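You operate a simulated robot arm through the tools that you are given. There is no shell and no other tool.

Carry out the task below with a simulated robot arm. There is one attempt and no reset: what you move stays moved.

TASK
Square the skewed tray with the clamp, then run it to the end.
Fine: hands clear of the clamp's stroke; clamp open and gate open before you start; stop the rollers at the end stop.

The check looks at the end state, three seconds after you hand in, the way a careful person would. Anything else that was tipped, shoved, dropped, spilled or broken makes it a failure.

THE ROBOT
A 7-joint arm with a two-finger parallel gripper, fixed in place. Base frame: the origin is on the floor under the middle of its stand, x ahead of it, y to its left, z up. Readings come in cm, degrees, newtons and seconds.
With the tool pointing down near the work surface it reaches from about 36 to 78 cm from the base axis. Its first joint turns from -143.0 to 143.0 degrees. Payload 3 kg.
Tool frame: the origin (TCP) lies between the finger pads and is the grasp point; the fingertips stand 3 cm ahead of it; z points along the fingers, y is the line along which they close. Largest opening 11 cm; finger width 2, thickness 1; the body of the gripper, 4.8 by 11.2 cm, starts 5.5 cm behind the TCP.
Orientation is told as [roll, pitch, yaw] about the base's x, y, z axes, in that order, counted from this pose: with the fingers straight down and closing along the base's y, the tool's x points along the base's -x, its y along +y and its z along -z.

THE INTERFACE
- The arm moves only by the tool servo_tool. Its argument "steps" is a list of rows, each an object (a shift or turn left out is 0, a gripper value left out holds the last) with "dp": the shift along the base's x, y, z in units of 50 mm (1.0 is 50 mm), a list of three; "rot": the turn, a rotation vector about the base's x, y, z in units of 8 degrees (1.0 is 8 degrees), a list of three; "grip": the opening in per cent of the stroke, from 0 (shut) to 100 (fully open). In form: [{"dp": [dx, dy, dz], "rot": [rx, ry, rz], "grip": grip}, ...]. A call has 1 to 20 rows; each row shifts and turns the commanded pose from where the row before left it. A call with a number of a shift or a turn outside -1 to 1 is refused whole. A row lasts 0.2 s, in which the tool goes at most 5 cm and 8.6 degrees; a call with a longer step from one row to the next is refused whole, and so is a gripper value outside its range. A pose out of reach is approached as far as the arm can. The call stops where the force on the tool passes 50 N (or 10 N more than at its start, if that is more) or the arm is blocked; 0.2 s more then pass. The fingers move at their own pace (about 15.3 cm/s each) and stop on an object; they squeeze with about 27 N. The grip force told is the motor's: it shows also when the fingers shut on nothing. Time passes only in rows, and 0.2 s behind the last, so rows that do not move let the fingers close. It gives the time, the measured TCP pose, the force on the tool (base axes), the opening and the grip force at its end, in the units of the frame above (readings bear some noise), with the torque about the TCP (base axes, N m) and any sound that the robot's microphone picked up.
- Cameras (640 x 400 px; columns grow to the right, rows downward): "scene" is fixed at [21.87, 65.08, 179.49]; the picture's right is [-0.83, -0.56, 0.00], its down [-0.39, 0.57, -0.73] and it looks along [0.41, -0.60, -0.69] (base axes); focal length 329 px, centre (320, 200). "wrist" rides on the gripper at [7.2, 1.7, -10.3] in the tool frame; the picture's right is [-0.23, 0.97, 0.00], its down [-0.76, -0.18, -0.62] and it looks along [-0.61, -0.14, 0.78] (tool axes); focal length 222 px, centre (320, 200). There is no depth. A picture from a camera that has moved, and an enlarged one, comes with that camera's place and axes in the base frame and with its lens.
- grab_frame(camera): a new picture of that camera. It takes no simulated time.
- lift_body(by): moves the trunk up (or, below 0, down) by that many cm; the arm rides with it, the base frame stays. It gives what a move gives, with no picture.
- inspect(camera, box): a new picture of the part [left, top, right, bottom] of that camera's present view, enlarged. It takes no simulated time.
- sign_off(): hands the job in; it is judged then, once.

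Places have to be worked out from the pictures, the camera data and where the tool is seen. Open the gripper and draw the arm clear of the work before you hand the job in, unless the task says otherwise.

The tools are called after ">>>" as name(argument=value, ...) on one line, values as JSON. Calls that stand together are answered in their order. servo_tool: Moves the arm, as the interface text tells. Its arguments: {"type":"object","properties":{"steps":{"type":"array"}},"required":["steps"]} The other tools are called the same way: lift_body (by) moves the trunk up or down; grab_frame (camera) takes a picture; inspect (camera, box) takes an enlarged picture of a part of a camera's view; sign_off () hands the job in.

At the start:

```text
t: 0.0
eef_pos: [36.35, -34.21, 139.54]
ee_rot: [0.0, 0.0, 0.0]
contact_force: [0.4, 0.4, 0.0]
moment: [0.02, 0.01, 0.0]
gripper_width: 11.0
finger_force: 0.1
trunk travel left (down, up): [-42.5, 6.5]
```

scene: 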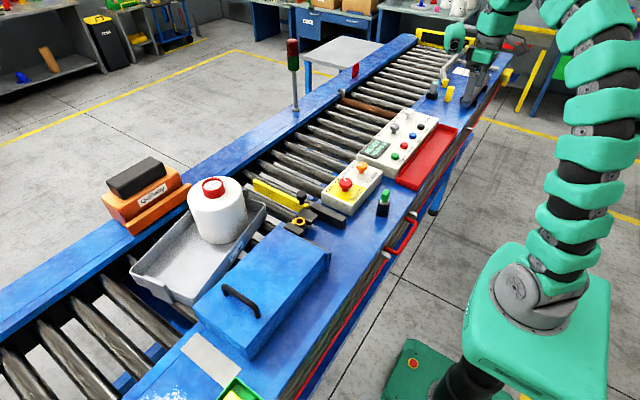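
wrist: 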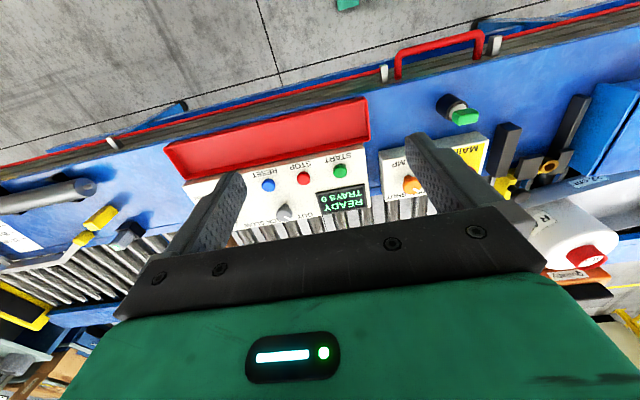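

I begin by looking closely at the scene: the tray, the clamp area, and the control panel.

>>> inspect(camera="scene", box=[100, 140, 360, 320])

>>> inspect(camera="scene", box=[230, 130, 430, 260])

>>> inspect(camera="scene", box=[340, 20, 540, 200])

>>> inspect(camera="wrist", box=[160, 80, 420, 250])

```text
2.22 times, centred on (230, 230) of scene
camera zoom: at [21.87, 65.08, 179.49], right [-0.83, -0.56, 0.0], down [-0.39, 0.57, -0.73], along [0.41, -0.6, -0.69], focal length 731 px, centre (520, 133)
```

zoom: 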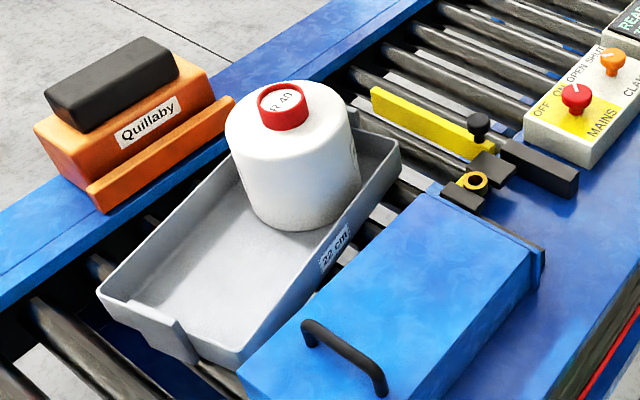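

```text
3.08 times, centred on (330, 195) of scene
camera zoom: at [21.87, 65.08, 179.49], right [-0.83, -0.56, 0.0], down [-0.39, 0.57, -0.73], along [0.41, -0.6, -0.69], focal length 1013 px, centre (289, 215)
```

zoom: 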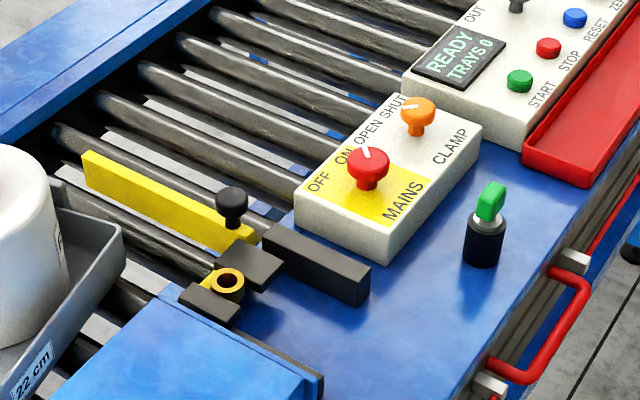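

```text
2.22 times, centred on (440, 110) of scene
camera zoom: at [21.87, 65.08, 179.49], right [-0.83, -0.56, 0.0], down [-0.39, 0.57, -0.73], along [0.41, -0.6, -0.69], focal length 731 px, centre (53, 400)
```

zoom: 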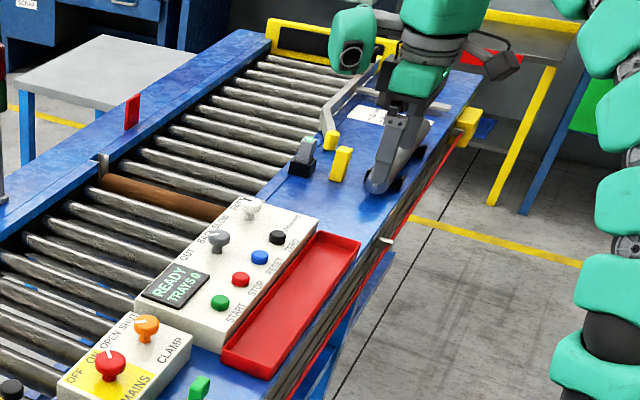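

```text
2.35 times, centred on (290, 165) of wrist
camera zoom: at [29.15, -32.66, 149.85], right [0.23, 0.97, 0.0], down [0.76, -0.18, 0.62], along [0.61, -0.14, -0.78], focal length 523 px, centre (391, 282)
```

zoom: 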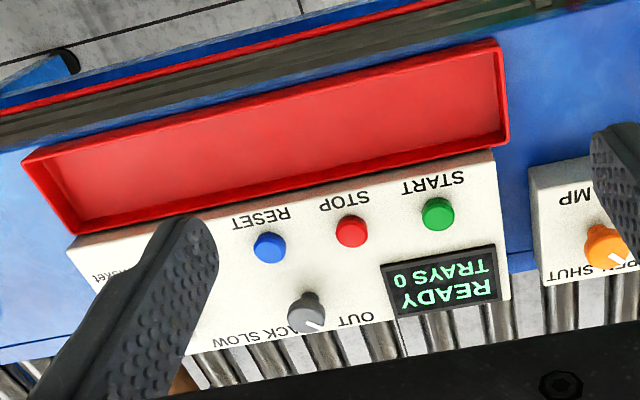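

I triangulated START from both cameras at roughly (55.7, -34, 106.5). I'll look closer at the other details in the wrist view before I move.

>>> inspect(camera="wrist", box=[370, 70, 640, 290])

>>> inspect(camera="wrist", box=[0, 140, 200, 340])

>>> inspect(camera="scene", box=[230, 160, 340, 240])

>>> inspect(camera="scene", box=[340, 90, 450, 200])

>>> inspect(camera="scene", box=[140, 300, 300, 400])

```text
1.82 times, centred on (505, 180) of wrist
camera zoom: at [29.15, -32.66, 149.85], right [0.23, 0.97, 0.0], down [0.76, -0.18, 0.62], along [0.61, -0.14, -0.78], focal length 404 px, centre (-16, 236)
```

zoom: 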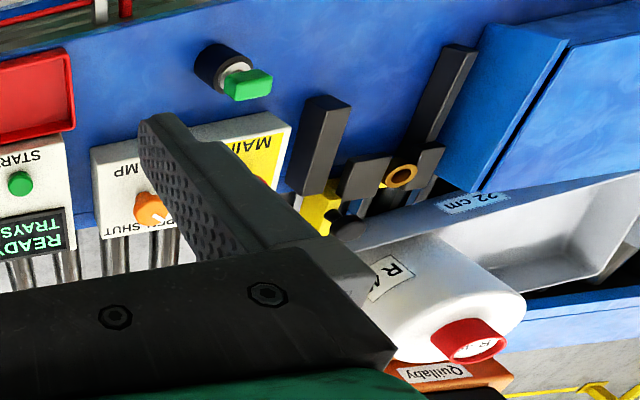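

```text
2.00 times, centred on (100, 240) of wrist
camera zoom: at [29.15, -32.66, 149.85], right [0.23, 0.97, 0.0], down [0.76, -0.18, 0.62], along [0.61, -0.14, -0.78], focal length 444 px, centre (760, 120)
```

zoom: 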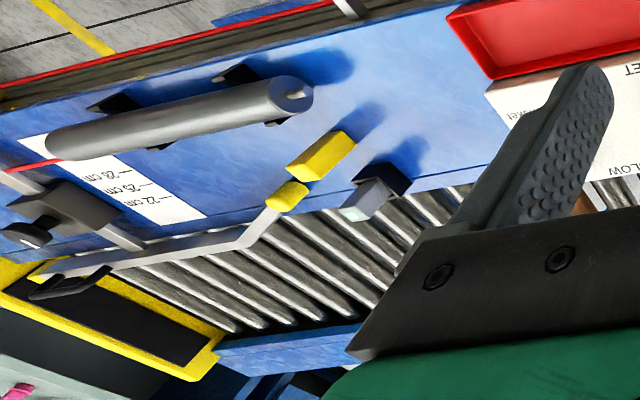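

```text
5.00 times, centred on (285, 200) of scene
camera zoom: at [21.87, 65.08, 179.49], right [-0.83, -0.56, 0.0], down [-0.39, 0.57, -0.73], along [0.41, -0.6, -0.69], focal length 1645 px, centre (495, 200)
```

zoom: 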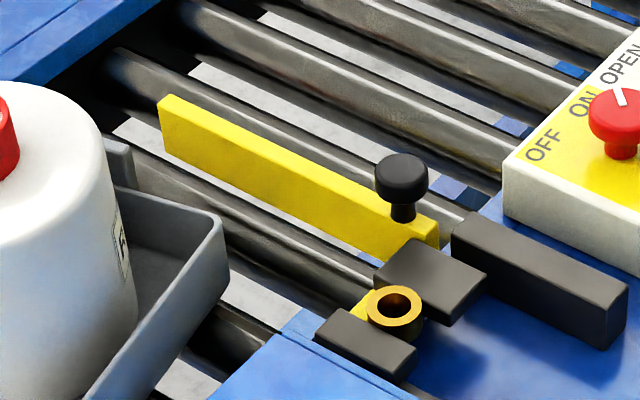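

```text
3.64 times, centred on (395, 145) of scene
camera zoom: at [21.87, 65.08, 179.49], right [-0.83, -0.56, 0.0], down [-0.39, 0.57, -0.73], along [0.41, -0.6, -0.69], focal length 1197 px, centre (47, 400)
```

zoom: 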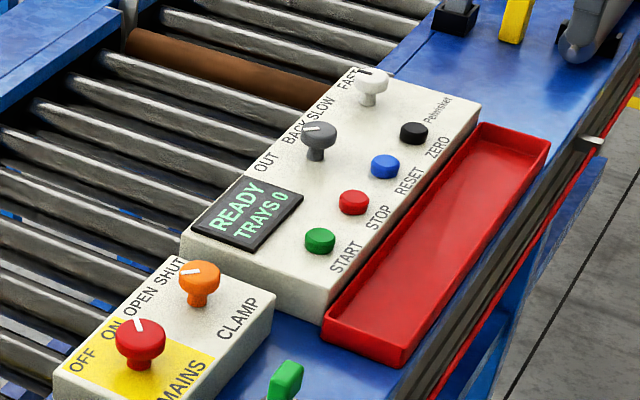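

```text
4.00 times, centred on (220, 350) of scene
camera zoom: at [21.87, 65.08, 179.49], right [-0.83, -0.56, 0.0], down [-0.39, 0.57, -0.73], along [0.41, -0.6, -0.69], focal length 1316 px, centre (720, -400)
```

zoom: 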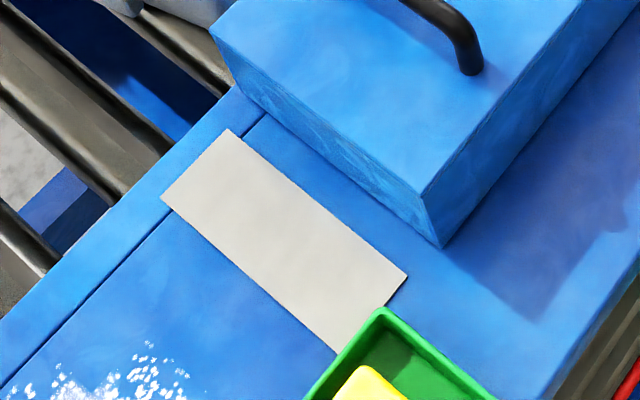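

The panel has MAINS (OFF/ON) and CLAMP (OPEN/SHUT) knobs, OUT/BACK and SLOW/FAST knobs, and START, STOP, RESET and ZERO buttons. The yellow bar near the tray looks like the gate, and there's an adjustable guide with a 22/25/28 cm scale at the end. I'll move the arm high along +y with the fingers closed to survey the tray area with the wrist camera.

>>> servo_tool(steps=[{"dp": [0, 0, 0.8], "grip": 0}, {"dp": [0, 1, 0], "grip": 0}, {"dp": [0, 1, 0]}, {"dp": [0, 1, 0]}, {"dp": [0, 1, 0]}, {"dp": [0, 1, 0]}, {"dp": [0, 1, 0]}, {"dp": [0, 1, 0]}, {"dp": [0, 0, 0]}])

```text
t: 2.0
eef_pos: [36.09, 0.75, 143.69]
ee_rot: [0.1, -0.1, 0.0]
contact_force: [-1.1, 0.1, -0.2]
moment: [-0.05, 0.0, -0.03]
gripper_width: 0.01
finger_force: 27.3
trunk travel left (down, up): [-42.5, 6.5]
```

Arm is at (36, 0.8, 143.7), no contact. Now I take pictures from here and from the now unblocked scene camera.

>>> grab_frame(camera="wrist")

>>> grab_frame(camera="scene")

>>> inspect(camera="scene", box=[370, 20, 540, 130])

```text
taken
camera wrist: at [28.91, 2.19, 153.9], right [0.23, 0.97, 0.0], down [0.76, -0.18, 0.62], along [0.61, -0.14, -0.78], focal length 222 px, centre (320, 200)
```

wrist: 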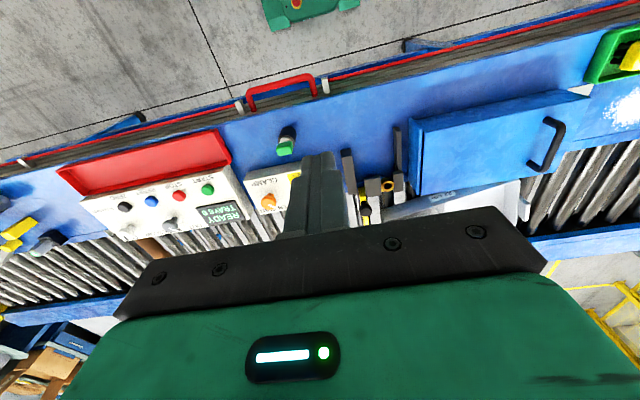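

```text
taken
```

scene: 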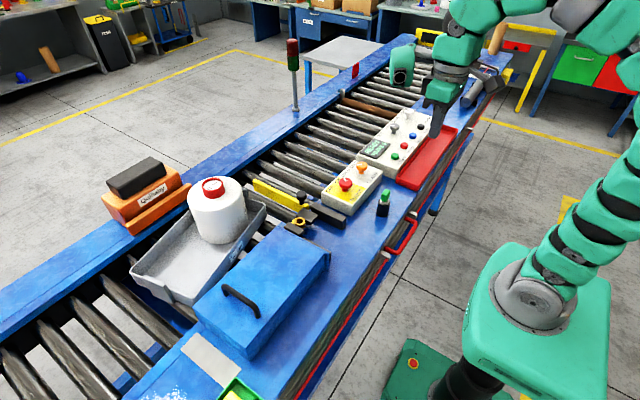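

```text
3.64 times, centred on (455, 75) of scene
camera zoom: at [21.87, 65.08, 179.49], right [-0.83, -0.56, 0.0], down [-0.39, 0.57, -0.73], along [0.41, -0.6, -0.69], focal length 1197 px, centre (-171, 654)
```

zoom: 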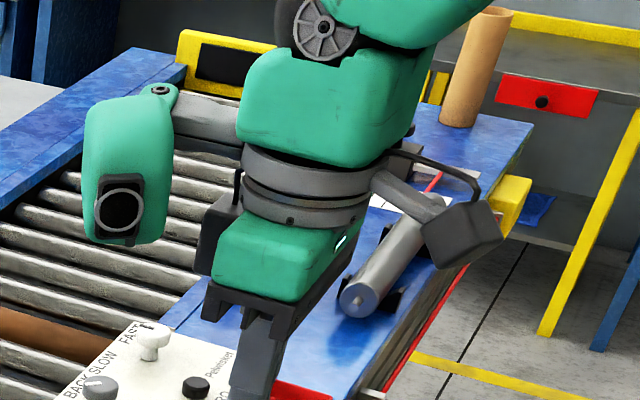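

The bottle cap triangulates to about (89, 22, 115), so the rollers lie further out than I first thought. I'll go higher and over the near deck to see the tray, gate and knobs from above.

>>> servo_tool(steps=[{"dp": [1, 0, 0]}, {"dp": [1, 0, 0]}, {"dp": [1, 0, 0]}, {"dp": [0.8, 0, 0]}, {"dp": [0, 1, 0]}, {"dp": [0, 1, 0]}, {"dp": [0, 0, 0]}])

>>> grab_frame(camera="wrist")

>>> inspect(camera="wrist", box=[120, 0, 420, 200])

>>> inspect(camera="wrist", box=[340, 0, 640, 200])

```text
t: 3.6
eef_pos: [53.23, 10.49, 140.48]
ee_rot: [-0.1, 0.0, 0.0]
contact_force: [0.8, 0.2, -0.7]
moment: [-0.04, 0.04, 0.02]
gripper_width: 0.0
finger_force: 26.9
out of reach, approached as far as the arm can: row 3, 4
trunk travel left (down, up): [-42.5, 6.5]
```

```text
taken
camera wrist: at [46.03, 11.9, 150.81], right [0.23, 0.97, 0.0], down [0.76, -0.18, 0.62], along [0.61, -0.14, -0.78], focal length 222 px, centre (320, 200)
```

wrist: 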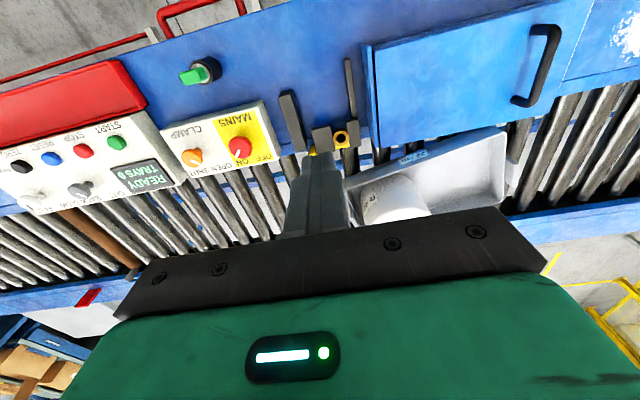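

```text
2.00 times, centred on (270, 100) of wrist
camera zoom: at [46.03, 11.9, 150.81], right [0.23, 0.97, 0.0], down [0.76, -0.18, 0.62], along [0.61, -0.14, -0.78], focal length 444 px, centre (420, 400)
```

zoom: 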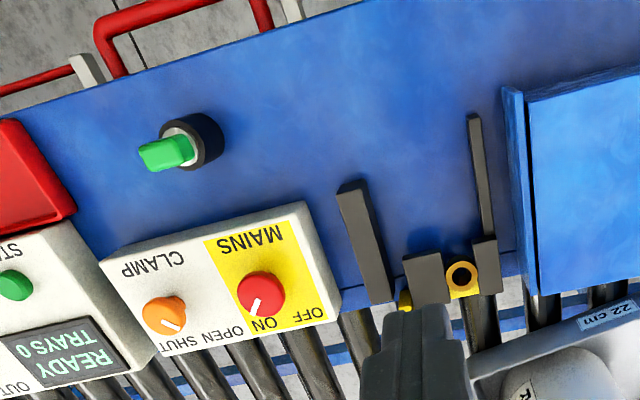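

```text
2.00 times, centred on (490, 100) of wrist
camera zoom: at [46.03, 11.9, 150.81], right [0.23, 0.97, 0.0], down [0.76, -0.18, 0.62], along [0.61, -0.14, -0.78], focal length 444 px, centre (-20, 400)
```

zoom: 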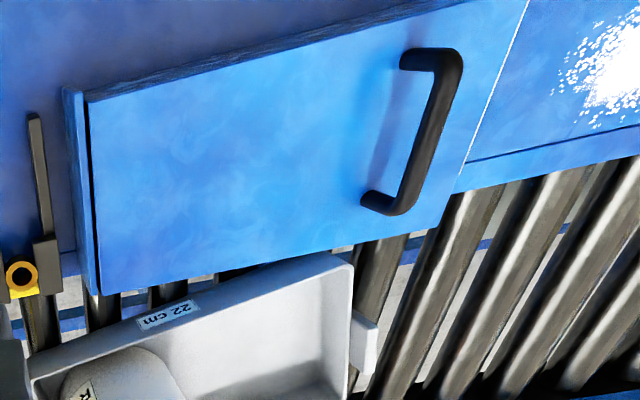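

Mains looks ON and the clamp OPEN (both pointers). The gate is a yellow blade along x at y≈3 with its black knob near (70.5, 4, 107), and the orange "Quillaby" unit on the far rail is probably the clamp. I lower the trunk 18 cm, staying above everything, to gain reach and see the gate up close.

>>> lift_body(by=-18)

>>> grab_frame(camera="wrist")

>>> inspect(camera="wrist", box=[250, 60, 450, 220])

```text
t: 5.6
eef_pos: [53.22, 10.37, 122.52]
ee_rot: [0.0, 0.0, 0.0]
contact_force: [0.4, -0.8, -0.4]
moment: [-0.03, 0.02, 0.01]
gripper_width: 0.0
finger_force: 27.0
trunk travel left (down, up): [-24.5, 24.5]
```

```text
taken
camera wrist: at [45.97, 11.75, 132.85], right [0.23, 0.97, 0.0], down [0.76, -0.18, 0.62], along [0.61, -0.14, -0.78], focal length 222 px, centre (320, 200)
```

wrist: 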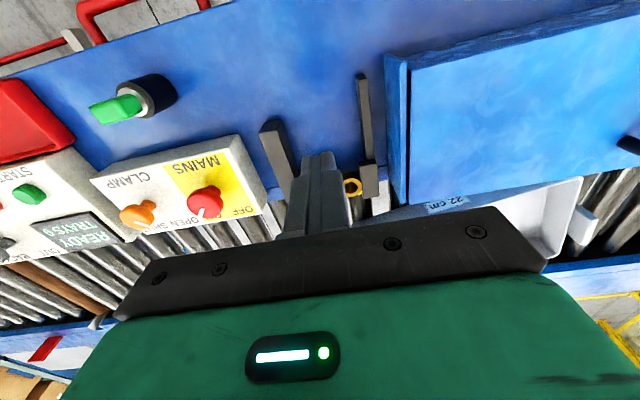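

```text
2.50 times, centred on (350, 140) of wrist
camera zoom: at [45.97, 11.75, 132.85], right [0.23, 0.97, 0.0], down [0.76, -0.18, 0.62], along [0.61, -0.14, -0.78], focal length 555 px, centre (245, 350)
```

zoom: 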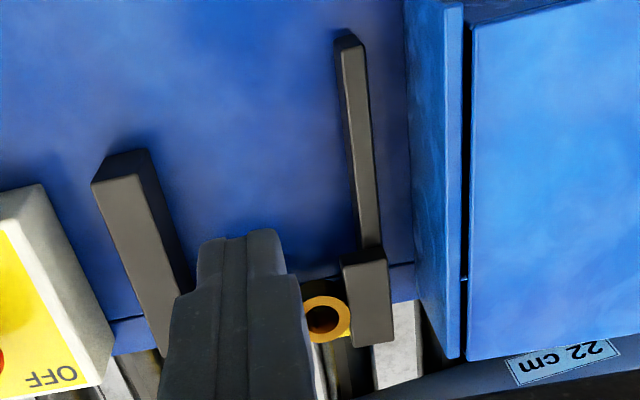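

The finger blocks the view of the gate. I shift 16 cm toward -y so the gate shows to the right of the fingers.

>>> servo_tool(steps=[{"dp": [0, -1, 0]}, {"dp": [0, -1, 0]}, {"dp": [0, -1, 0]}, {"dp": [0, -0.2, 0]}, {"dp": [0, 0, 0]}])

>>> grab_frame(camera="wrist")

>>> inspect(camera="wrist", box=[360, 80, 560, 220])

>>> inspect(camera="wrist", box=[100, 60, 360, 240])

```text
t: 6.8
eef_pos: [53.33, -5.63, 122.56]
ee_rot: [-0.1, 0.1, 0.1]
contact_force: [1.2, -0.1, -0.8]
moment: [-0.02, -0.02, -0.01]
gripper_width: 0.02
finger_force: 27.6
trunk travel left (down, up): [-24.5, 24.5]
```

```text
taken
camera wrist: at [46.03, -4.1, 132.96], right [0.23, 0.97, 0.0], down [0.76, -0.18, 0.62], along [0.61, -0.14, -0.78], focal length 222 px, centre (320, 200)
```

wrist: 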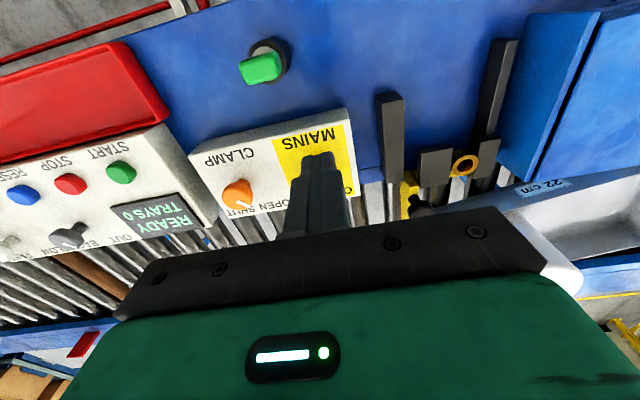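

```text
2.86 times, centred on (460, 150) of wrist
camera zoom: at [46.03, -4.1, 132.96], right [0.23, 0.97, 0.0], down [0.76, -0.18, 0.62], along [0.61, -0.14, -0.78], focal length 635 px, centre (-80, 343)
```

zoom: 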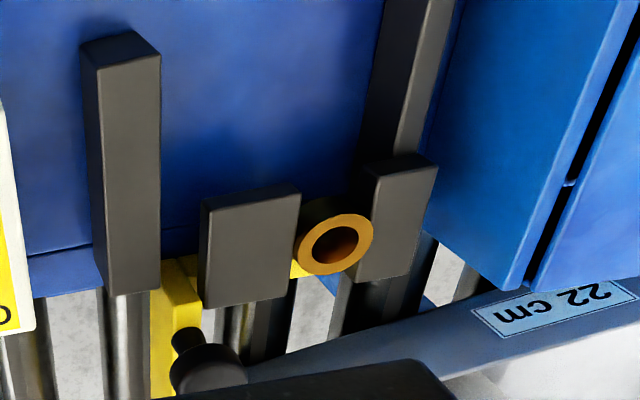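

```text
2.22 times, centred on (230, 150) of wrist
camera zoom: at [46.03, -4.1, 132.96], right [0.23, 0.97, 0.0], down [0.76, -0.18, 0.62], along [0.61, -0.14, -0.78], focal length 494 px, centre (520, 311)
```

zoom: 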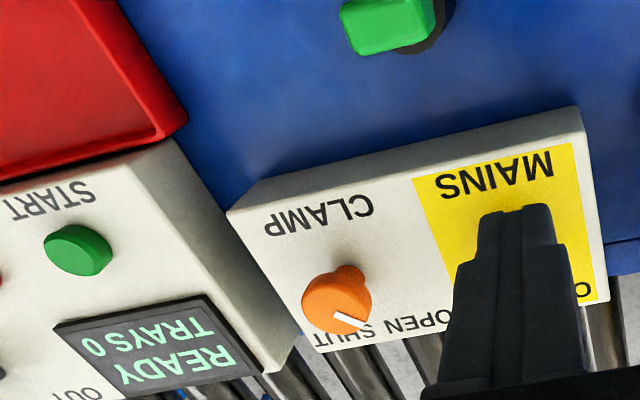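

The gate is a yellow blade sliding along x between a black guide and a bridge block, with a brass-bushed cross-piece beside it. The green-topped thing near (48, -10) stands on the deck. Next I look at the panel more closely.

>>> servo_tool(steps=[{"dp": [0, -1, 0]}, {"dp": [0, -1, 0]}, {"dp": [0, -1, 0]}, {"dp": [0, -1, 0]}, {"dp": [0, 0, 0]}])

>>> grab_frame(camera="wrist")

>>> inspect(camera="wrist", box=[40, 80, 300, 260])

>>> inspect(camera="wrist", box=[340, 20, 560, 220])

```text
t: 8.0
eef_pos: [52.82, -22.41, 120.91]
ee_rot: [-0.1, 0.1, 0.0]
contact_force: [0.1, 0.5, -0.5]
moment: [-0.08, -0.04, 0.06]
gripper_width: 0.0
finger_force: 27.1
out of reach, approached as far as the arm can: row 3, 4
trunk travel left (down, up): [-24.5, 24.5]
```

```text
taken
camera wrist: at [45.51, -20.86, 131.21], right [0.23, 0.97, 0.0], down [0.76, -0.18, 0.62], along [0.61, -0.14, -0.78], focal length 222 px, centre (320, 200)
```

wrist: 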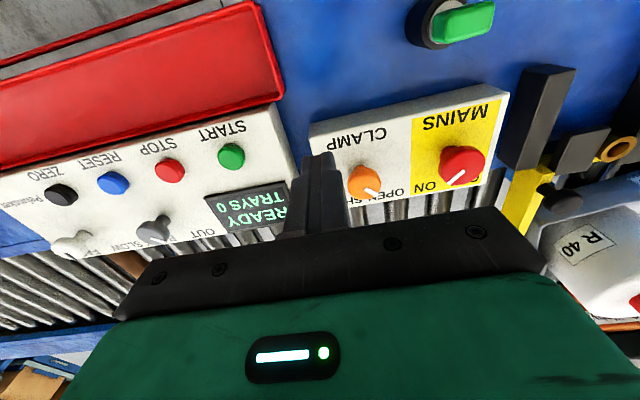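

```text
2.22 times, centred on (170, 170) of wrist
camera zoom: at [45.51, -20.86, 131.21], right [0.23, 0.97, 0.0], down [0.76, -0.18, 0.62], along [0.61, -0.14, -0.78], focal length 494 px, centre (653, 267)
```

zoom: 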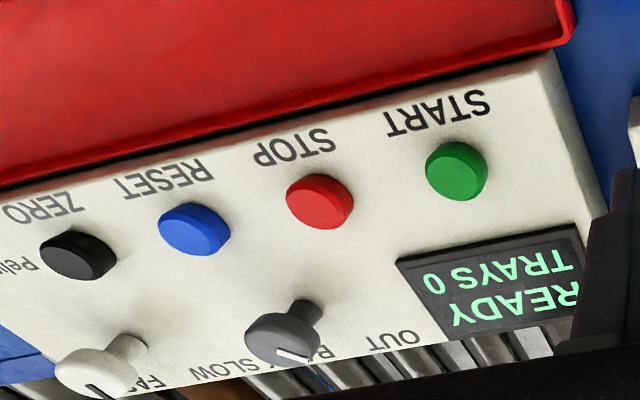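

```text
2.00 times, centred on (450, 120) of wrist
camera zoom: at [45.51, -20.86, 131.21], right [0.23, 0.97, 0.0], down [0.76, -0.18, 0.62], along [0.61, -0.14, -0.78], focal length 444 px, centre (60, 360)
```

zoom: 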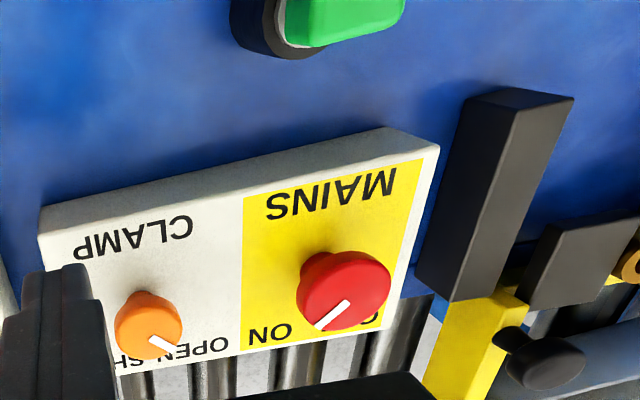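

Mains points to ON, the clamp to OPEN and the direction to OUT. I zoom the scene camera on the panel's white SLOW/FAST knob and the display.

>>> inspect(camera="scene", box=[385, 90, 445, 130])

>>> inspect(camera="scene", box=[335, 130, 425, 220])

>>> inspect(camera="scene", box=[90, 140, 290, 260])

```text
10.00 times, centred on (415, 110) of scene
camera zoom: at [21.87, 65.08, 179.49], right [-0.83, -0.56, 0.0], down [-0.39, 0.57, -0.73], along [0.41, -0.6, -0.69], focal length 3291 px, centre (-630, 1100)
```

zoom: 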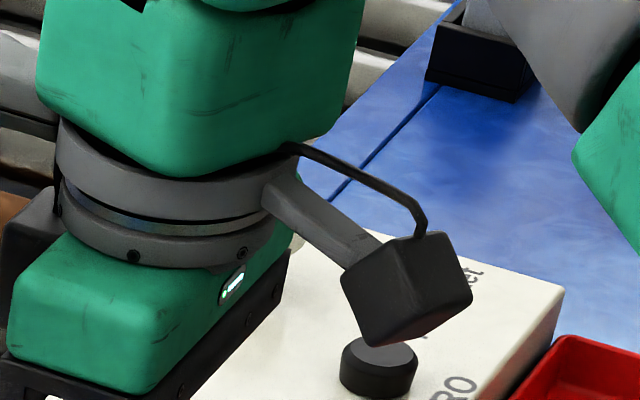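

```text
4.44 times, centred on (380, 175) of scene
camera zoom: at [21.87, 65.08, 179.49], right [-0.83, -0.56, 0.0], down [-0.39, 0.57, -0.73], along [0.41, -0.6, -0.69], focal length 1463 px, centre (53, 311)
```

zoom: 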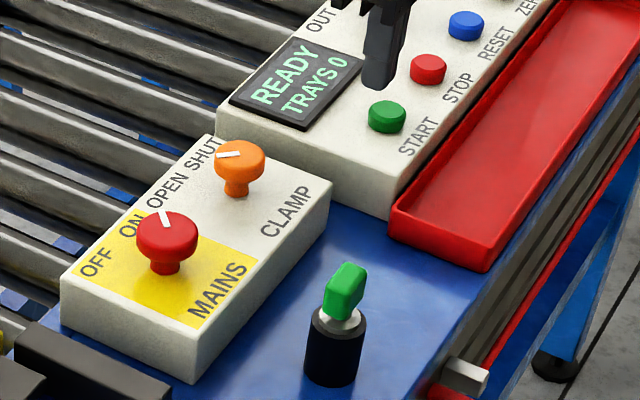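

```text
3.20 times, centred on (190, 200) of scene
camera zoom: at [21.87, 65.08, 179.49], right [-0.83, -0.56, 0.0], down [-0.39, 0.57, -0.73], along [0.41, -0.6, -0.69], focal length 1053 px, centre (736, 200)
```

zoom: 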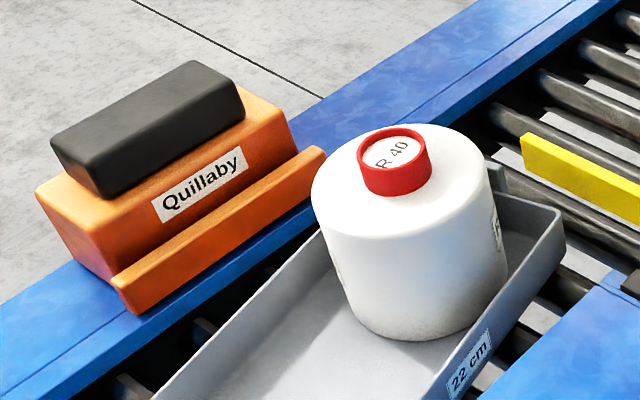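

The arm's reach grows when the trunk is high and the arm extends down, so I raise the trunk back. Then I lower the tool with the arm itself to about z=122.

>>> lift_body(by=20)

>>> servo_tool(steps=[{"dp": [0, 0, -1]}, {"dp": [0, 0, -1]}, {"dp": [0, 0, -1]}, {"dp": [0, 0, -0.6]}, {"dp": [0.8, 0.4, 0]}, {"dp": [0.4, 1, 0]}, {"dp": [0.4, 0.6, 0]}, {"dp": [0, 0, 0]}])

>>> grab_frame(camera="wrist")

>>> inspect(camera="wrist", box=[340, 0, 640, 220])

>>> inspect(camera="wrist", box=[40, 20, 340, 240])

```text
t: 10.2
eef_pos: [52.93, -22.44, 140.89]
ee_rot: [0.1, -0.1, 0.0]
contact_force: [-0.3, 0.4, -0.1]
moment: [0.01, 0.01, -0.01]
gripper_width: 0.0
finger_force: 27.1
trunk travel left (down, up): [-44.5, 4.5]
```

```text
refused: row 6 steps farther than a row can; nothing moved
```

```text
taken
camera wrist: at [45.53, -20.91, 151.2], right [0.23, 0.97, 0.0], down [0.76, -0.18, 0.62], along [0.61, -0.14, -0.78], focal length 222 px, centre (320, 200)
```

wrist: 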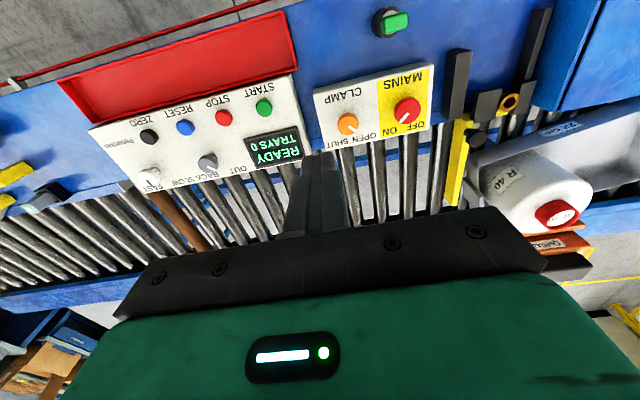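

```text
1.82 times, centred on (490, 110) of wrist
camera zoom: at [45.53, -20.91, 151.2], right [0.23, 0.97, 0.0], down [0.76, -0.18, 0.62], along [0.61, -0.14, -0.78], focal length 404 px, centre (11, 364)
```

zoom: 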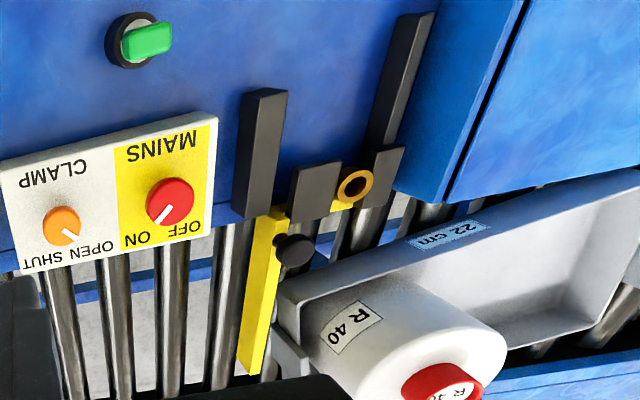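

```text
1.82 times, centred on (190, 130) of wrist
camera zoom: at [45.53, -20.91, 151.2], right [0.23, 0.97, 0.0], down [0.76, -0.18, 0.62], along [0.61, -0.14, -0.78], focal length 404 px, centre (556, 327)
```

zoom: 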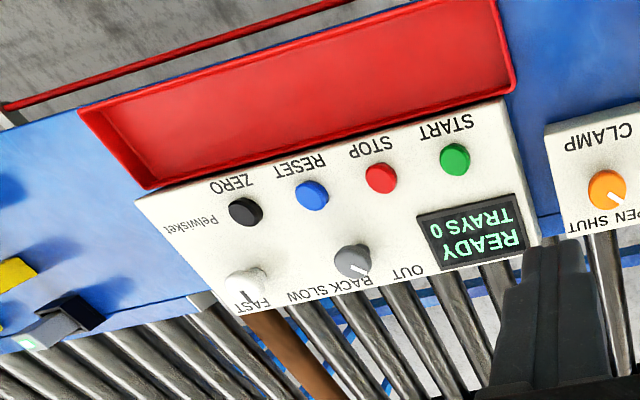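

I zoom onto the white SLOW/FAST knob from here, since its pointer is still unclear.

>>> inspect(camera="wrist", box=[120, 155, 180, 205])

>>> inspect(camera="scene", box=[380, 85, 450, 135])

>>> inspect(camera="wrist", box=[430, 70, 540, 150])

```text
8.00 times, centred on (150, 180) of wrist
camera zoom: at [45.53, -20.91, 151.2], right [0.23, 0.97, 0.0], down [0.76, -0.18, 0.62], along [0.61, -0.14, -0.78], focal length 1777 px, centre (1680, 360)
```

zoom: 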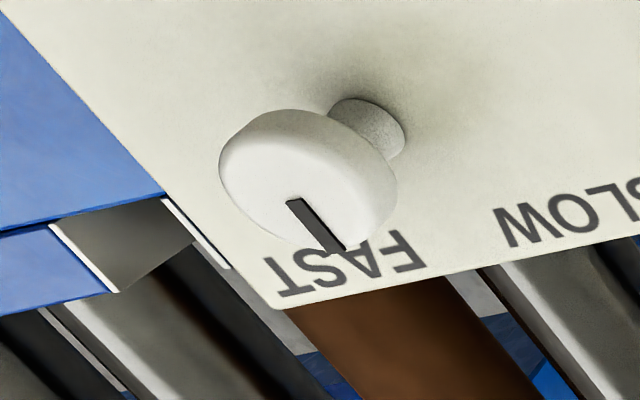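

```text
8.00 times, centred on (415, 110) of scene
camera zoom: at [21.87, 65.08, 179.49], right [-0.83, -0.56, 0.0], down [-0.39, 0.57, -0.73], along [0.41, -0.6, -0.69], focal length 2633 px, centre (-440, 920)
```

zoom: 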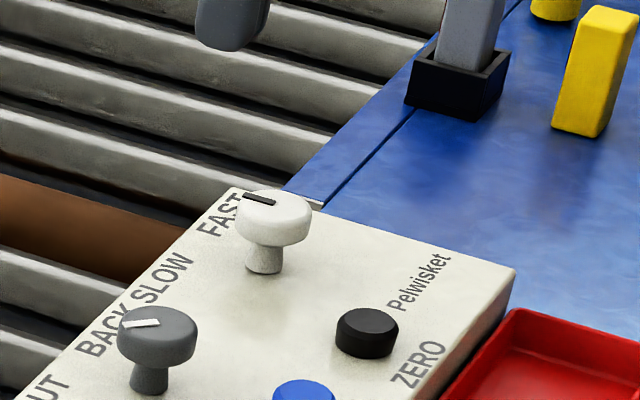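

```text
5.00 times, centred on (485, 110) of wrist
camera zoom: at [45.53, -20.91, 151.2], right [0.23, 0.97, 0.0], down [0.76, -0.18, 0.62], along [0.61, -0.14, -0.78], focal length 1111 px, centre (-505, 650)
```

zoom: 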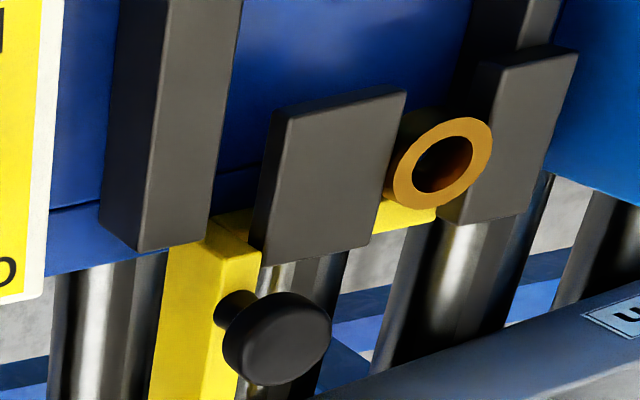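

The direction knob reads OUT and the speed knob SLOW, so the panel is ready and mains is ON. Now I lower the tool between the knob box and gate to examine the gate's mechanism from nearby.

>>> servo_tool(steps=[{"dp": [0, 0.5, -0.8]}, {"dp": [0, 0.5, -0.8]}, {"dp": [0, 0.5, -0.8]}, {"dp": [0.2, 0.2, -0.8]}, {"dp": [0.4, 0, -0.8]}, {"dp": [0.4, 0, -0.8]}, {"dp": [0, 0, 0]}])

>>> grab_frame(camera="wrist")

>>> inspect(camera="wrist", box=[340, 20, 620, 210])

```text
t: 11.8
eef_pos: [57.49, -13.65, 116.81]
ee_rot: [-0.1, 0.0, 0.0]
contact_force: [-0.1, 0.3, -0.8]
moment: [-0.01, 0.04, 0.0]
gripper_width: 0.0
finger_force: 27.0
trunk travel left (down, up): [-44.5, 4.5]
```

```text
taken
camera wrist: at [50.26, -12.24, 127.17], right [0.23, 0.97, 0.0], down [0.76, -0.18, 0.62], along [0.61, -0.14, -0.78], focal length 222 px, centre (320, 200)
```

wrist: 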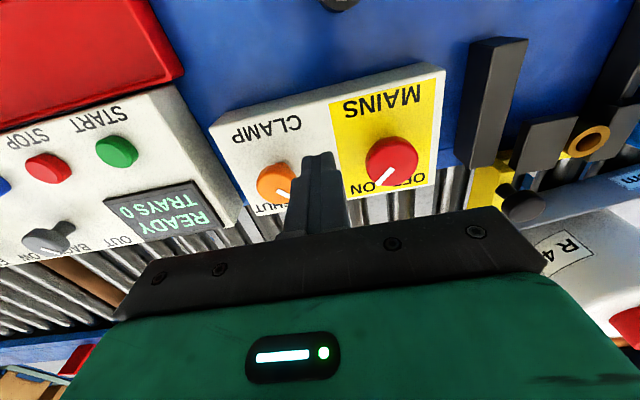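

```text
2.11 times, centred on (480, 115) of wrist
camera zoom: at [50.26, -12.24, 127.17], right [0.23, 0.97, 0.0], down [0.76, -0.18, 0.62], along [0.61, -0.14, -0.78], focal length 468 px, centre (-17, 379)
```

zoom: 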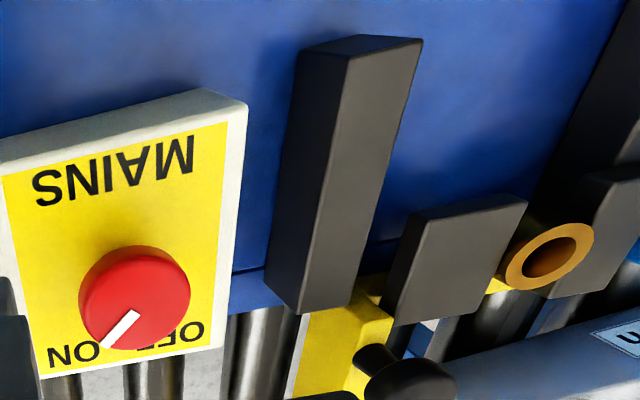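

I want to see the gate from the +y side, so I turn the tool by -90° about vertical while moving to about (61, 8, 120). That stays above the knobs and blocks.

>>> servo_tool(steps=[{"dp": [0, 0.2, 0.6], "rot": [0, 0, -1]}, {"dp": [0, 0.5, 0], "rot": [0, 0, -1]}, {"dp": [0, 0.5, 0], "rot": [0, 0, -1]}, {"dp": [0, 0.5, 0], "rot": [0, 0, -1]}, {"dp": [0, 0.5, 0], "rot": [0, 0, -1]}, {"dp": [0.2, 0.5, 0], "rot": [0, 0, -1]}, {"dp": [0.2, 0.5, 0], "rot": [0, 0, -1]}, {"dp": [0.2, 0.5, 0], "rot": [0, 0, -1]}, {"dp": [0.1, 0.5, 0], "rot": [0, 0, -1]}, {"dp": [0, 0.3, 0], "rot": [0, 0, -1]}, {"dp": [0, 0, 0], "rot": [0, 0, -1]}, {"dp": [0, 0, 0], "rot": [0, 0, -0.25]}, {"dp": [0, 0, 0]}])

>>> grab_frame(camera="wrist")

>>> inspect(camera="wrist", box=[320, 20, 560, 210])

```text
t: 14.6
eef_pos: [61.36, 8.59, 119.81]
ee_rot: [-0.1, 0.0, -90.1]
contact_force: [0.5, 0.2, 0.4]
moment: [-0.02, -0.02, 0.01]
gripper_width: 0.03
finger_force: 26.6
trunk travel left (down, up): [-44.5, 4.5]
```

```text
taken
camera wrist: at [63.05, 15.62, 130.21], right [0.97, -0.23, 0.0], down [-0.18, -0.76, 0.62], along [-0.14, -0.61, -0.78], focal length 222 px, centre (320, 200)
```

wrist: 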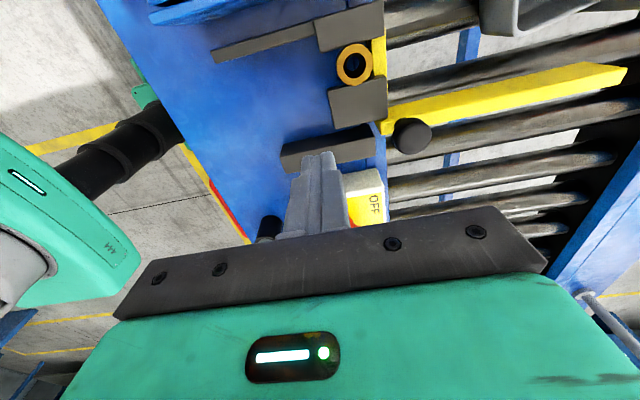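

```text
2.11 times, centred on (440, 115) of wrist
camera zoom: at [63.05, 15.62, 130.21], right [0.97, -0.23, 0.0], down [-0.18, -0.76, 0.62], along [-0.14, -0.61, -0.78], focal length 468 px, centre (67, 379)
```

zoom: 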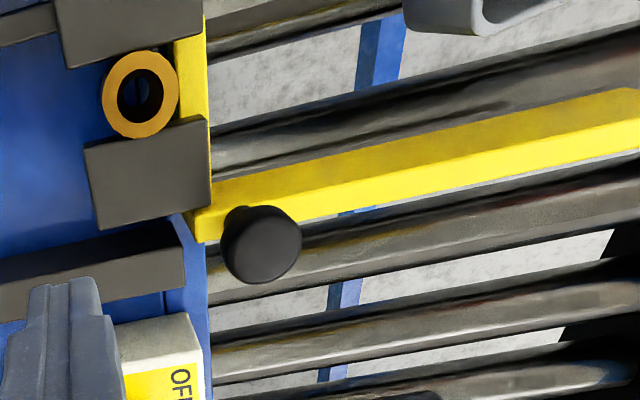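

From the +y side I see an L-shaped yellow gate. The blade runs across the rollers, with a cross-piece along the deck edge carrying a brass bush between two black blocks. I zoom both cameras further to learn how it moves.

>>> inspect(camera="scene", box=[265, 180, 345, 240])

>>> inspect(camera="wrist", box=[280, 0, 440, 110])

>>> inspect(camera="wrist", box=[200, 0, 640, 210])

```text
6.67 times, centred on (305, 210) of scene
camera zoom: at [21.87, 65.08, 179.49], right [-0.83, -0.56, 0.0], down [-0.39, 0.57, -0.73], along [0.41, -0.6, -0.69], focal length 2194 px, centre (420, 133)
```

zoom: 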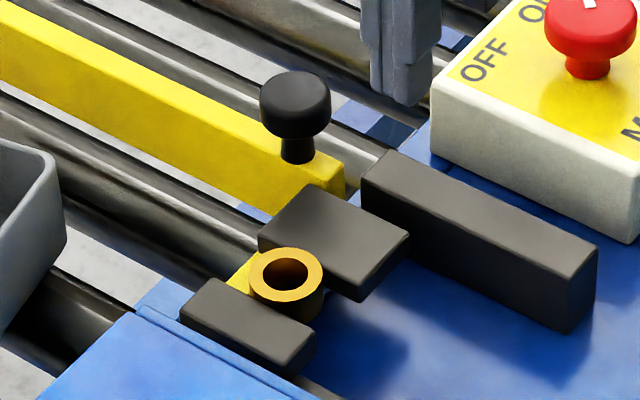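

```text
3.64 times, centred on (360, 55) of wrist
camera zoom: at [63.05, 15.62, 130.21], right [0.97, -0.23, 0.0], down [-0.18, -0.76, 0.62], along [-0.14, -0.61, -0.78], focal length 808 px, centre (174, 727)
```

zoom: 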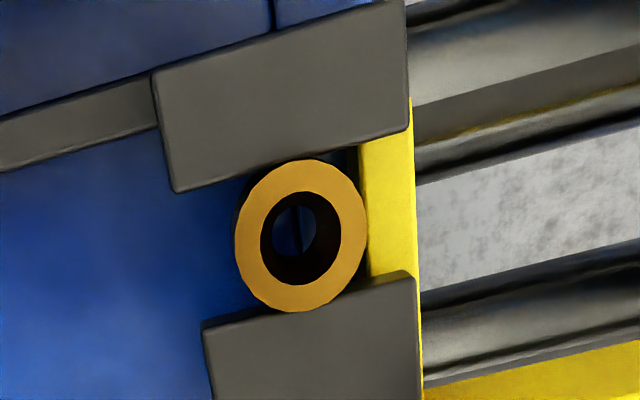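

```text
1.45 times, centred on (420, 105) of wrist
camera zoom: at [63.05, 15.62, 130.21], right [0.97, -0.23, 0.0], down [-0.18, -0.76, 0.62], along [-0.14, -0.61, -0.78], focal length 323 px, centre (174, 338)
```

zoom: 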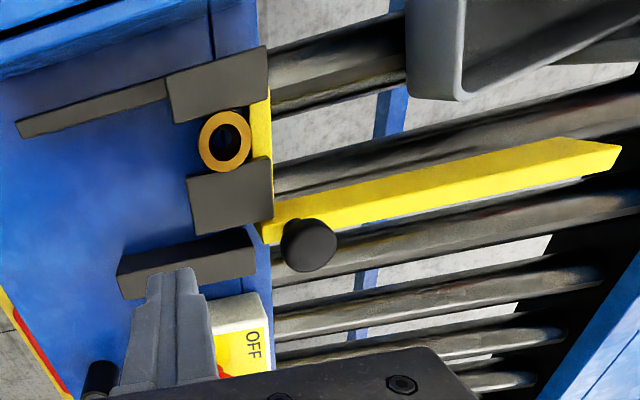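

The gate seems to be a slide along x, its cross-piece passing under two keeper plates, with the knob at about (69.5, 5.5, top z 110). I deal with the clamp first. I go back to yaw 0 above the clamp knob at (61.4, -19.1), top z≈108.8, and open the fingers to about 6.5 cm.

>>> servo_tool(steps=[{"dp": [0, -0.462, 0], "rot": [0, 0, 0.94]}, {"dp": [0, -0.462, 0], "rot": [0, 0, 0.94]}, {"dp": [0, -0.462, 0], "rot": [0, 0, 0.94]}, {"dp": [0, -0.462, 0], "rot": [0, 0, 0.94]}, {"dp": [0, -0.462, 0], "rot": [0, 0, 0.94]}, {"dp": [0, -0.462, 0], "rot": [0, 0, 0.94]}, {"dp": [0, -0.462, 0], "rot": [0, 0, 0.94]}, {"dp": [0, -0.462, 0], "rot": [0, 0, 0.94]}, {"dp": [0, -0.462, 0], "rot": [0, 0, 0.94]}, {"dp": [0, -0.462, 0], "rot": [0, 0, 0.94]}, {"dp": [0, -0.462, 0], "rot": [0, 0, 0.94]}, {"dp": [0, -0.462, 0], "rot": [0, 0, 0.93]}, {"dp": [0, 0, 0], "grip": 60}, {"dp": [0, 0, 0], "grip": 60}])

>>> grab_frame(camera="wrist")

>>> inspect(camera="scene", box=[335, 110, 455, 200])

```text
t: 17.6
eef_pos: [61.33, -19.09, 119.82]
ee_rot: [-0.1, 0.1, 0.2]
contact_force: [0.3, -0.8, 0.3]
moment: [0.03, 0.03, -0.01]
gripper_width: 6.62
finger_force: 0.0
trunk travel left (down, up): [-44.5, 4.5]
```

```text
taken
camera wrist: at [54.05, -17.53, 130.22], right [0.22, 0.97, 0.0], down [0.76, -0.17, 0.62], along [0.61, -0.14, -0.78], focal length 222 px, centre (320, 200)
```

wrist: 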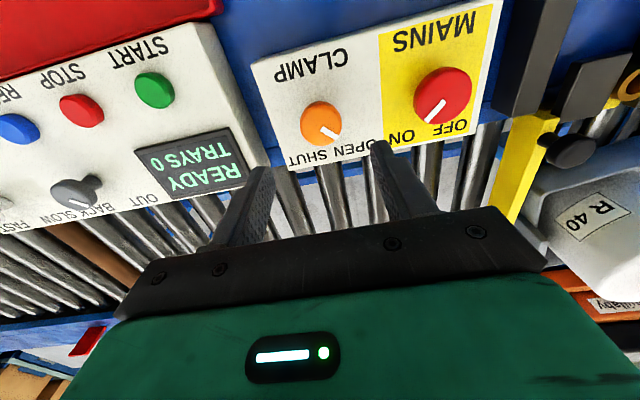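

```text
4.44 times, centred on (395, 155) of scene
camera zoom: at [21.87, 65.08, 179.49], right [-0.83, -0.56, 0.0], down [-0.39, 0.57, -0.73], along [0.41, -0.6, -0.69], focal length 1463 px, centre (-13, 400)
```

zoom: 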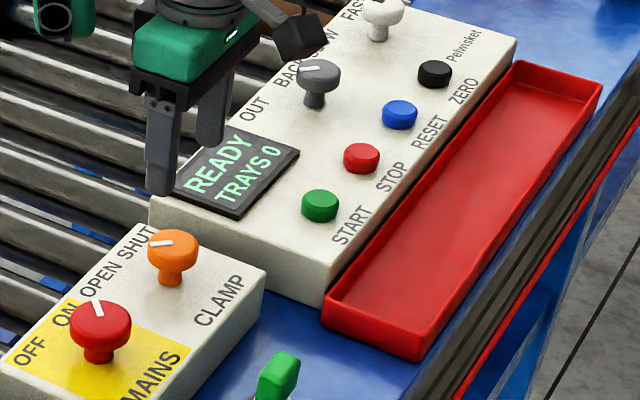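

My estimate of the clamp knob, (61.2, -19.2, 108.8), agrees with this view, and the box top comes out at about 105.2. I descend to TCP z≈109, fingertips at about 106, with the fingers open around the knob.

>>> servo_tool(steps=[{"dp": [0, 0, -0.7]}, {"dp": [0, 0, -0.7]}, {"dp": [0, 0, -0.5]}, {"dp": [0, 0, -0.26]}, {"dp": [0, 0, 0]}])

>>> inspect(camera="scene", box=[320, 120, 420, 200])

>>> grab_frame(camera="wrist")

```text
t: 18.8
eef_pos: [61.26, -19.05, 109.21]
ee_rot: [0.0, -0.1, 0.1]
contact_force: [0.9, 0.2, 6.8]
moment: [0.24, 0.03, -0.07]
gripper_width: 6.62
finger_force: 0.9
trunk travel left (down, up): [-44.5, 4.5]
```

```text
5.00 times, centred on (370, 160) of scene
camera zoom: at [21.87, 65.08, 179.49], right [-0.83, -0.56, 0.0], down [-0.39, 0.57, -0.73], along [0.41, -0.6, -0.69], focal length 1645 px, centre (70, 400)
```

zoom: 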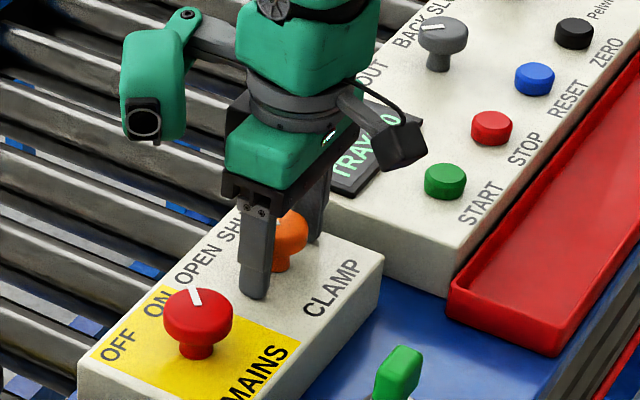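

```text
taken
camera wrist: at [53.92, -17.57, 119.52], right [0.22, 0.97, 0.0], down [0.76, -0.18, 0.62], along [0.61, -0.14, -0.78], focal length 222 px, centre (320, 200)
```

wrist: 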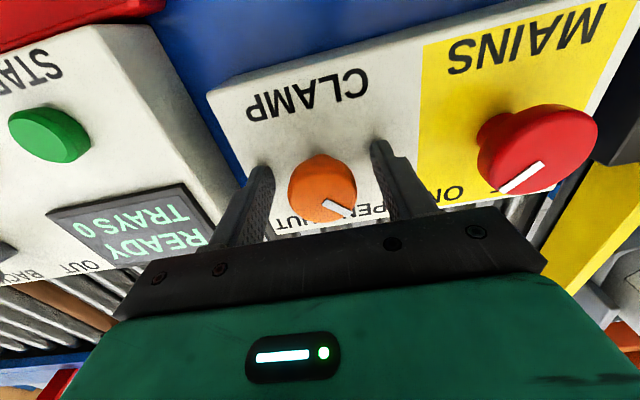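

The fingertips just touched the box top (6.8 N), which puts the top at z≈106.2. I raise by 0.5 cm and close on the knob.

>>> servo_tool(steps=[{"dp": [0, 0, 0.12]}, {"dp": [0, 0, 0], "grip": 0}, {"dp": [0, 0, 0], "grip": 0}, {"dp": [0, 0, 0], "grip": 0}])

>>> grab_frame(camera="wrist")

```text
t: 19.8
eef_pos: [61.18, -19.14, 109.7]
ee_rot: [0.0, 0.1, 0.2]
contact_force: [-3.3, 10.4, -2.5]
moment: [0.37, 0.31, 0.02]
gripper_width: 3.92
finger_force: 45.2
trunk travel left (down, up): [-44.5, 4.5]
```

```text
taken
camera wrist: at [53.92, -17.51, 119.96], right [0.22, 0.97, 0.0], down [0.76, -0.18, 0.62], along [0.61, -0.14, -0.78], focal length 222 px, centre (320, 200)
```

wrist: 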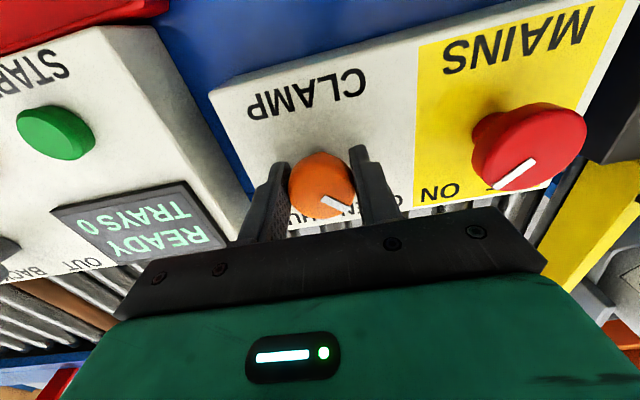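

I have the knob gripped (width 3.9 cm), with a slight sideways preload. The arm is well clear of the clamp's stroke (y 20–50, x 70–105), so I begin turning clockwise from OPEN toward SHUT, half the way first.

>>> servo_tool(steps=[{"dp": [0, 0.03, 0]}, {"dp": [0, 0, 0], "rot": [0, 0, -1]}, {"dp": [0, 0, 0], "rot": [0, 0, -1]}, {"dp": [0, 0, 0], "rot": [0, 0, -1]}, {"dp": [0, 0, 0], "rot": [0, 0, -1]}, {"dp": [0, 0, 0], "rot": [0, 0, -1]}])

>>> inspect(camera="scene", box=[320, 120, 420, 200])

>>> grab_frame(camera="scene")

```text
t: 21.2
eef_pos: [61.34, -18.76, 109.64]
ee_rot: [-0.1, 0.3, -39.9]
contact_force: [-10.7, 20.1, -17.3]
moment: [0.68, 1.01, 0.0]
gripper_width: 3.92
finger_force: 44.4
trunk travel left (down, up): [-44.5, 4.5]
```

```text
5.00 times, centred on (370, 160) of scene
camera zoom: at [21.87, 65.08, 179.49], right [-0.83, -0.56, 0.0], down [-0.39, 0.57, -0.73], along [0.41, -0.6, -0.69], focal length 1645 px, centre (70, 400)
```

zoom: 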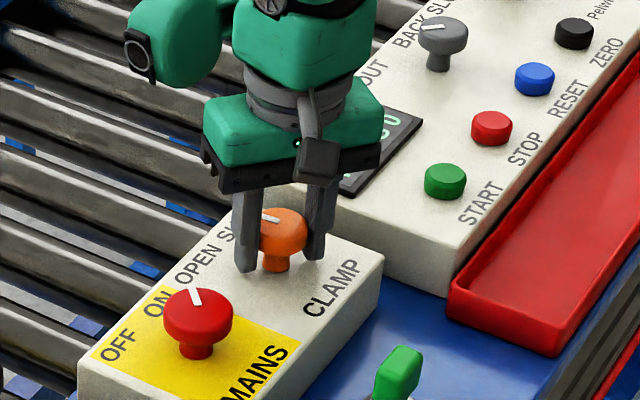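

```text
taken
```

scene: 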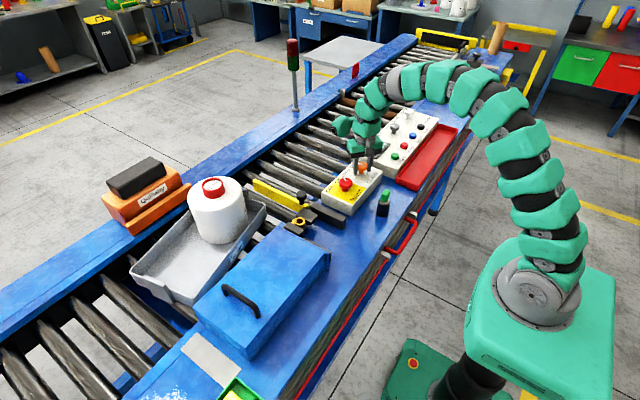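

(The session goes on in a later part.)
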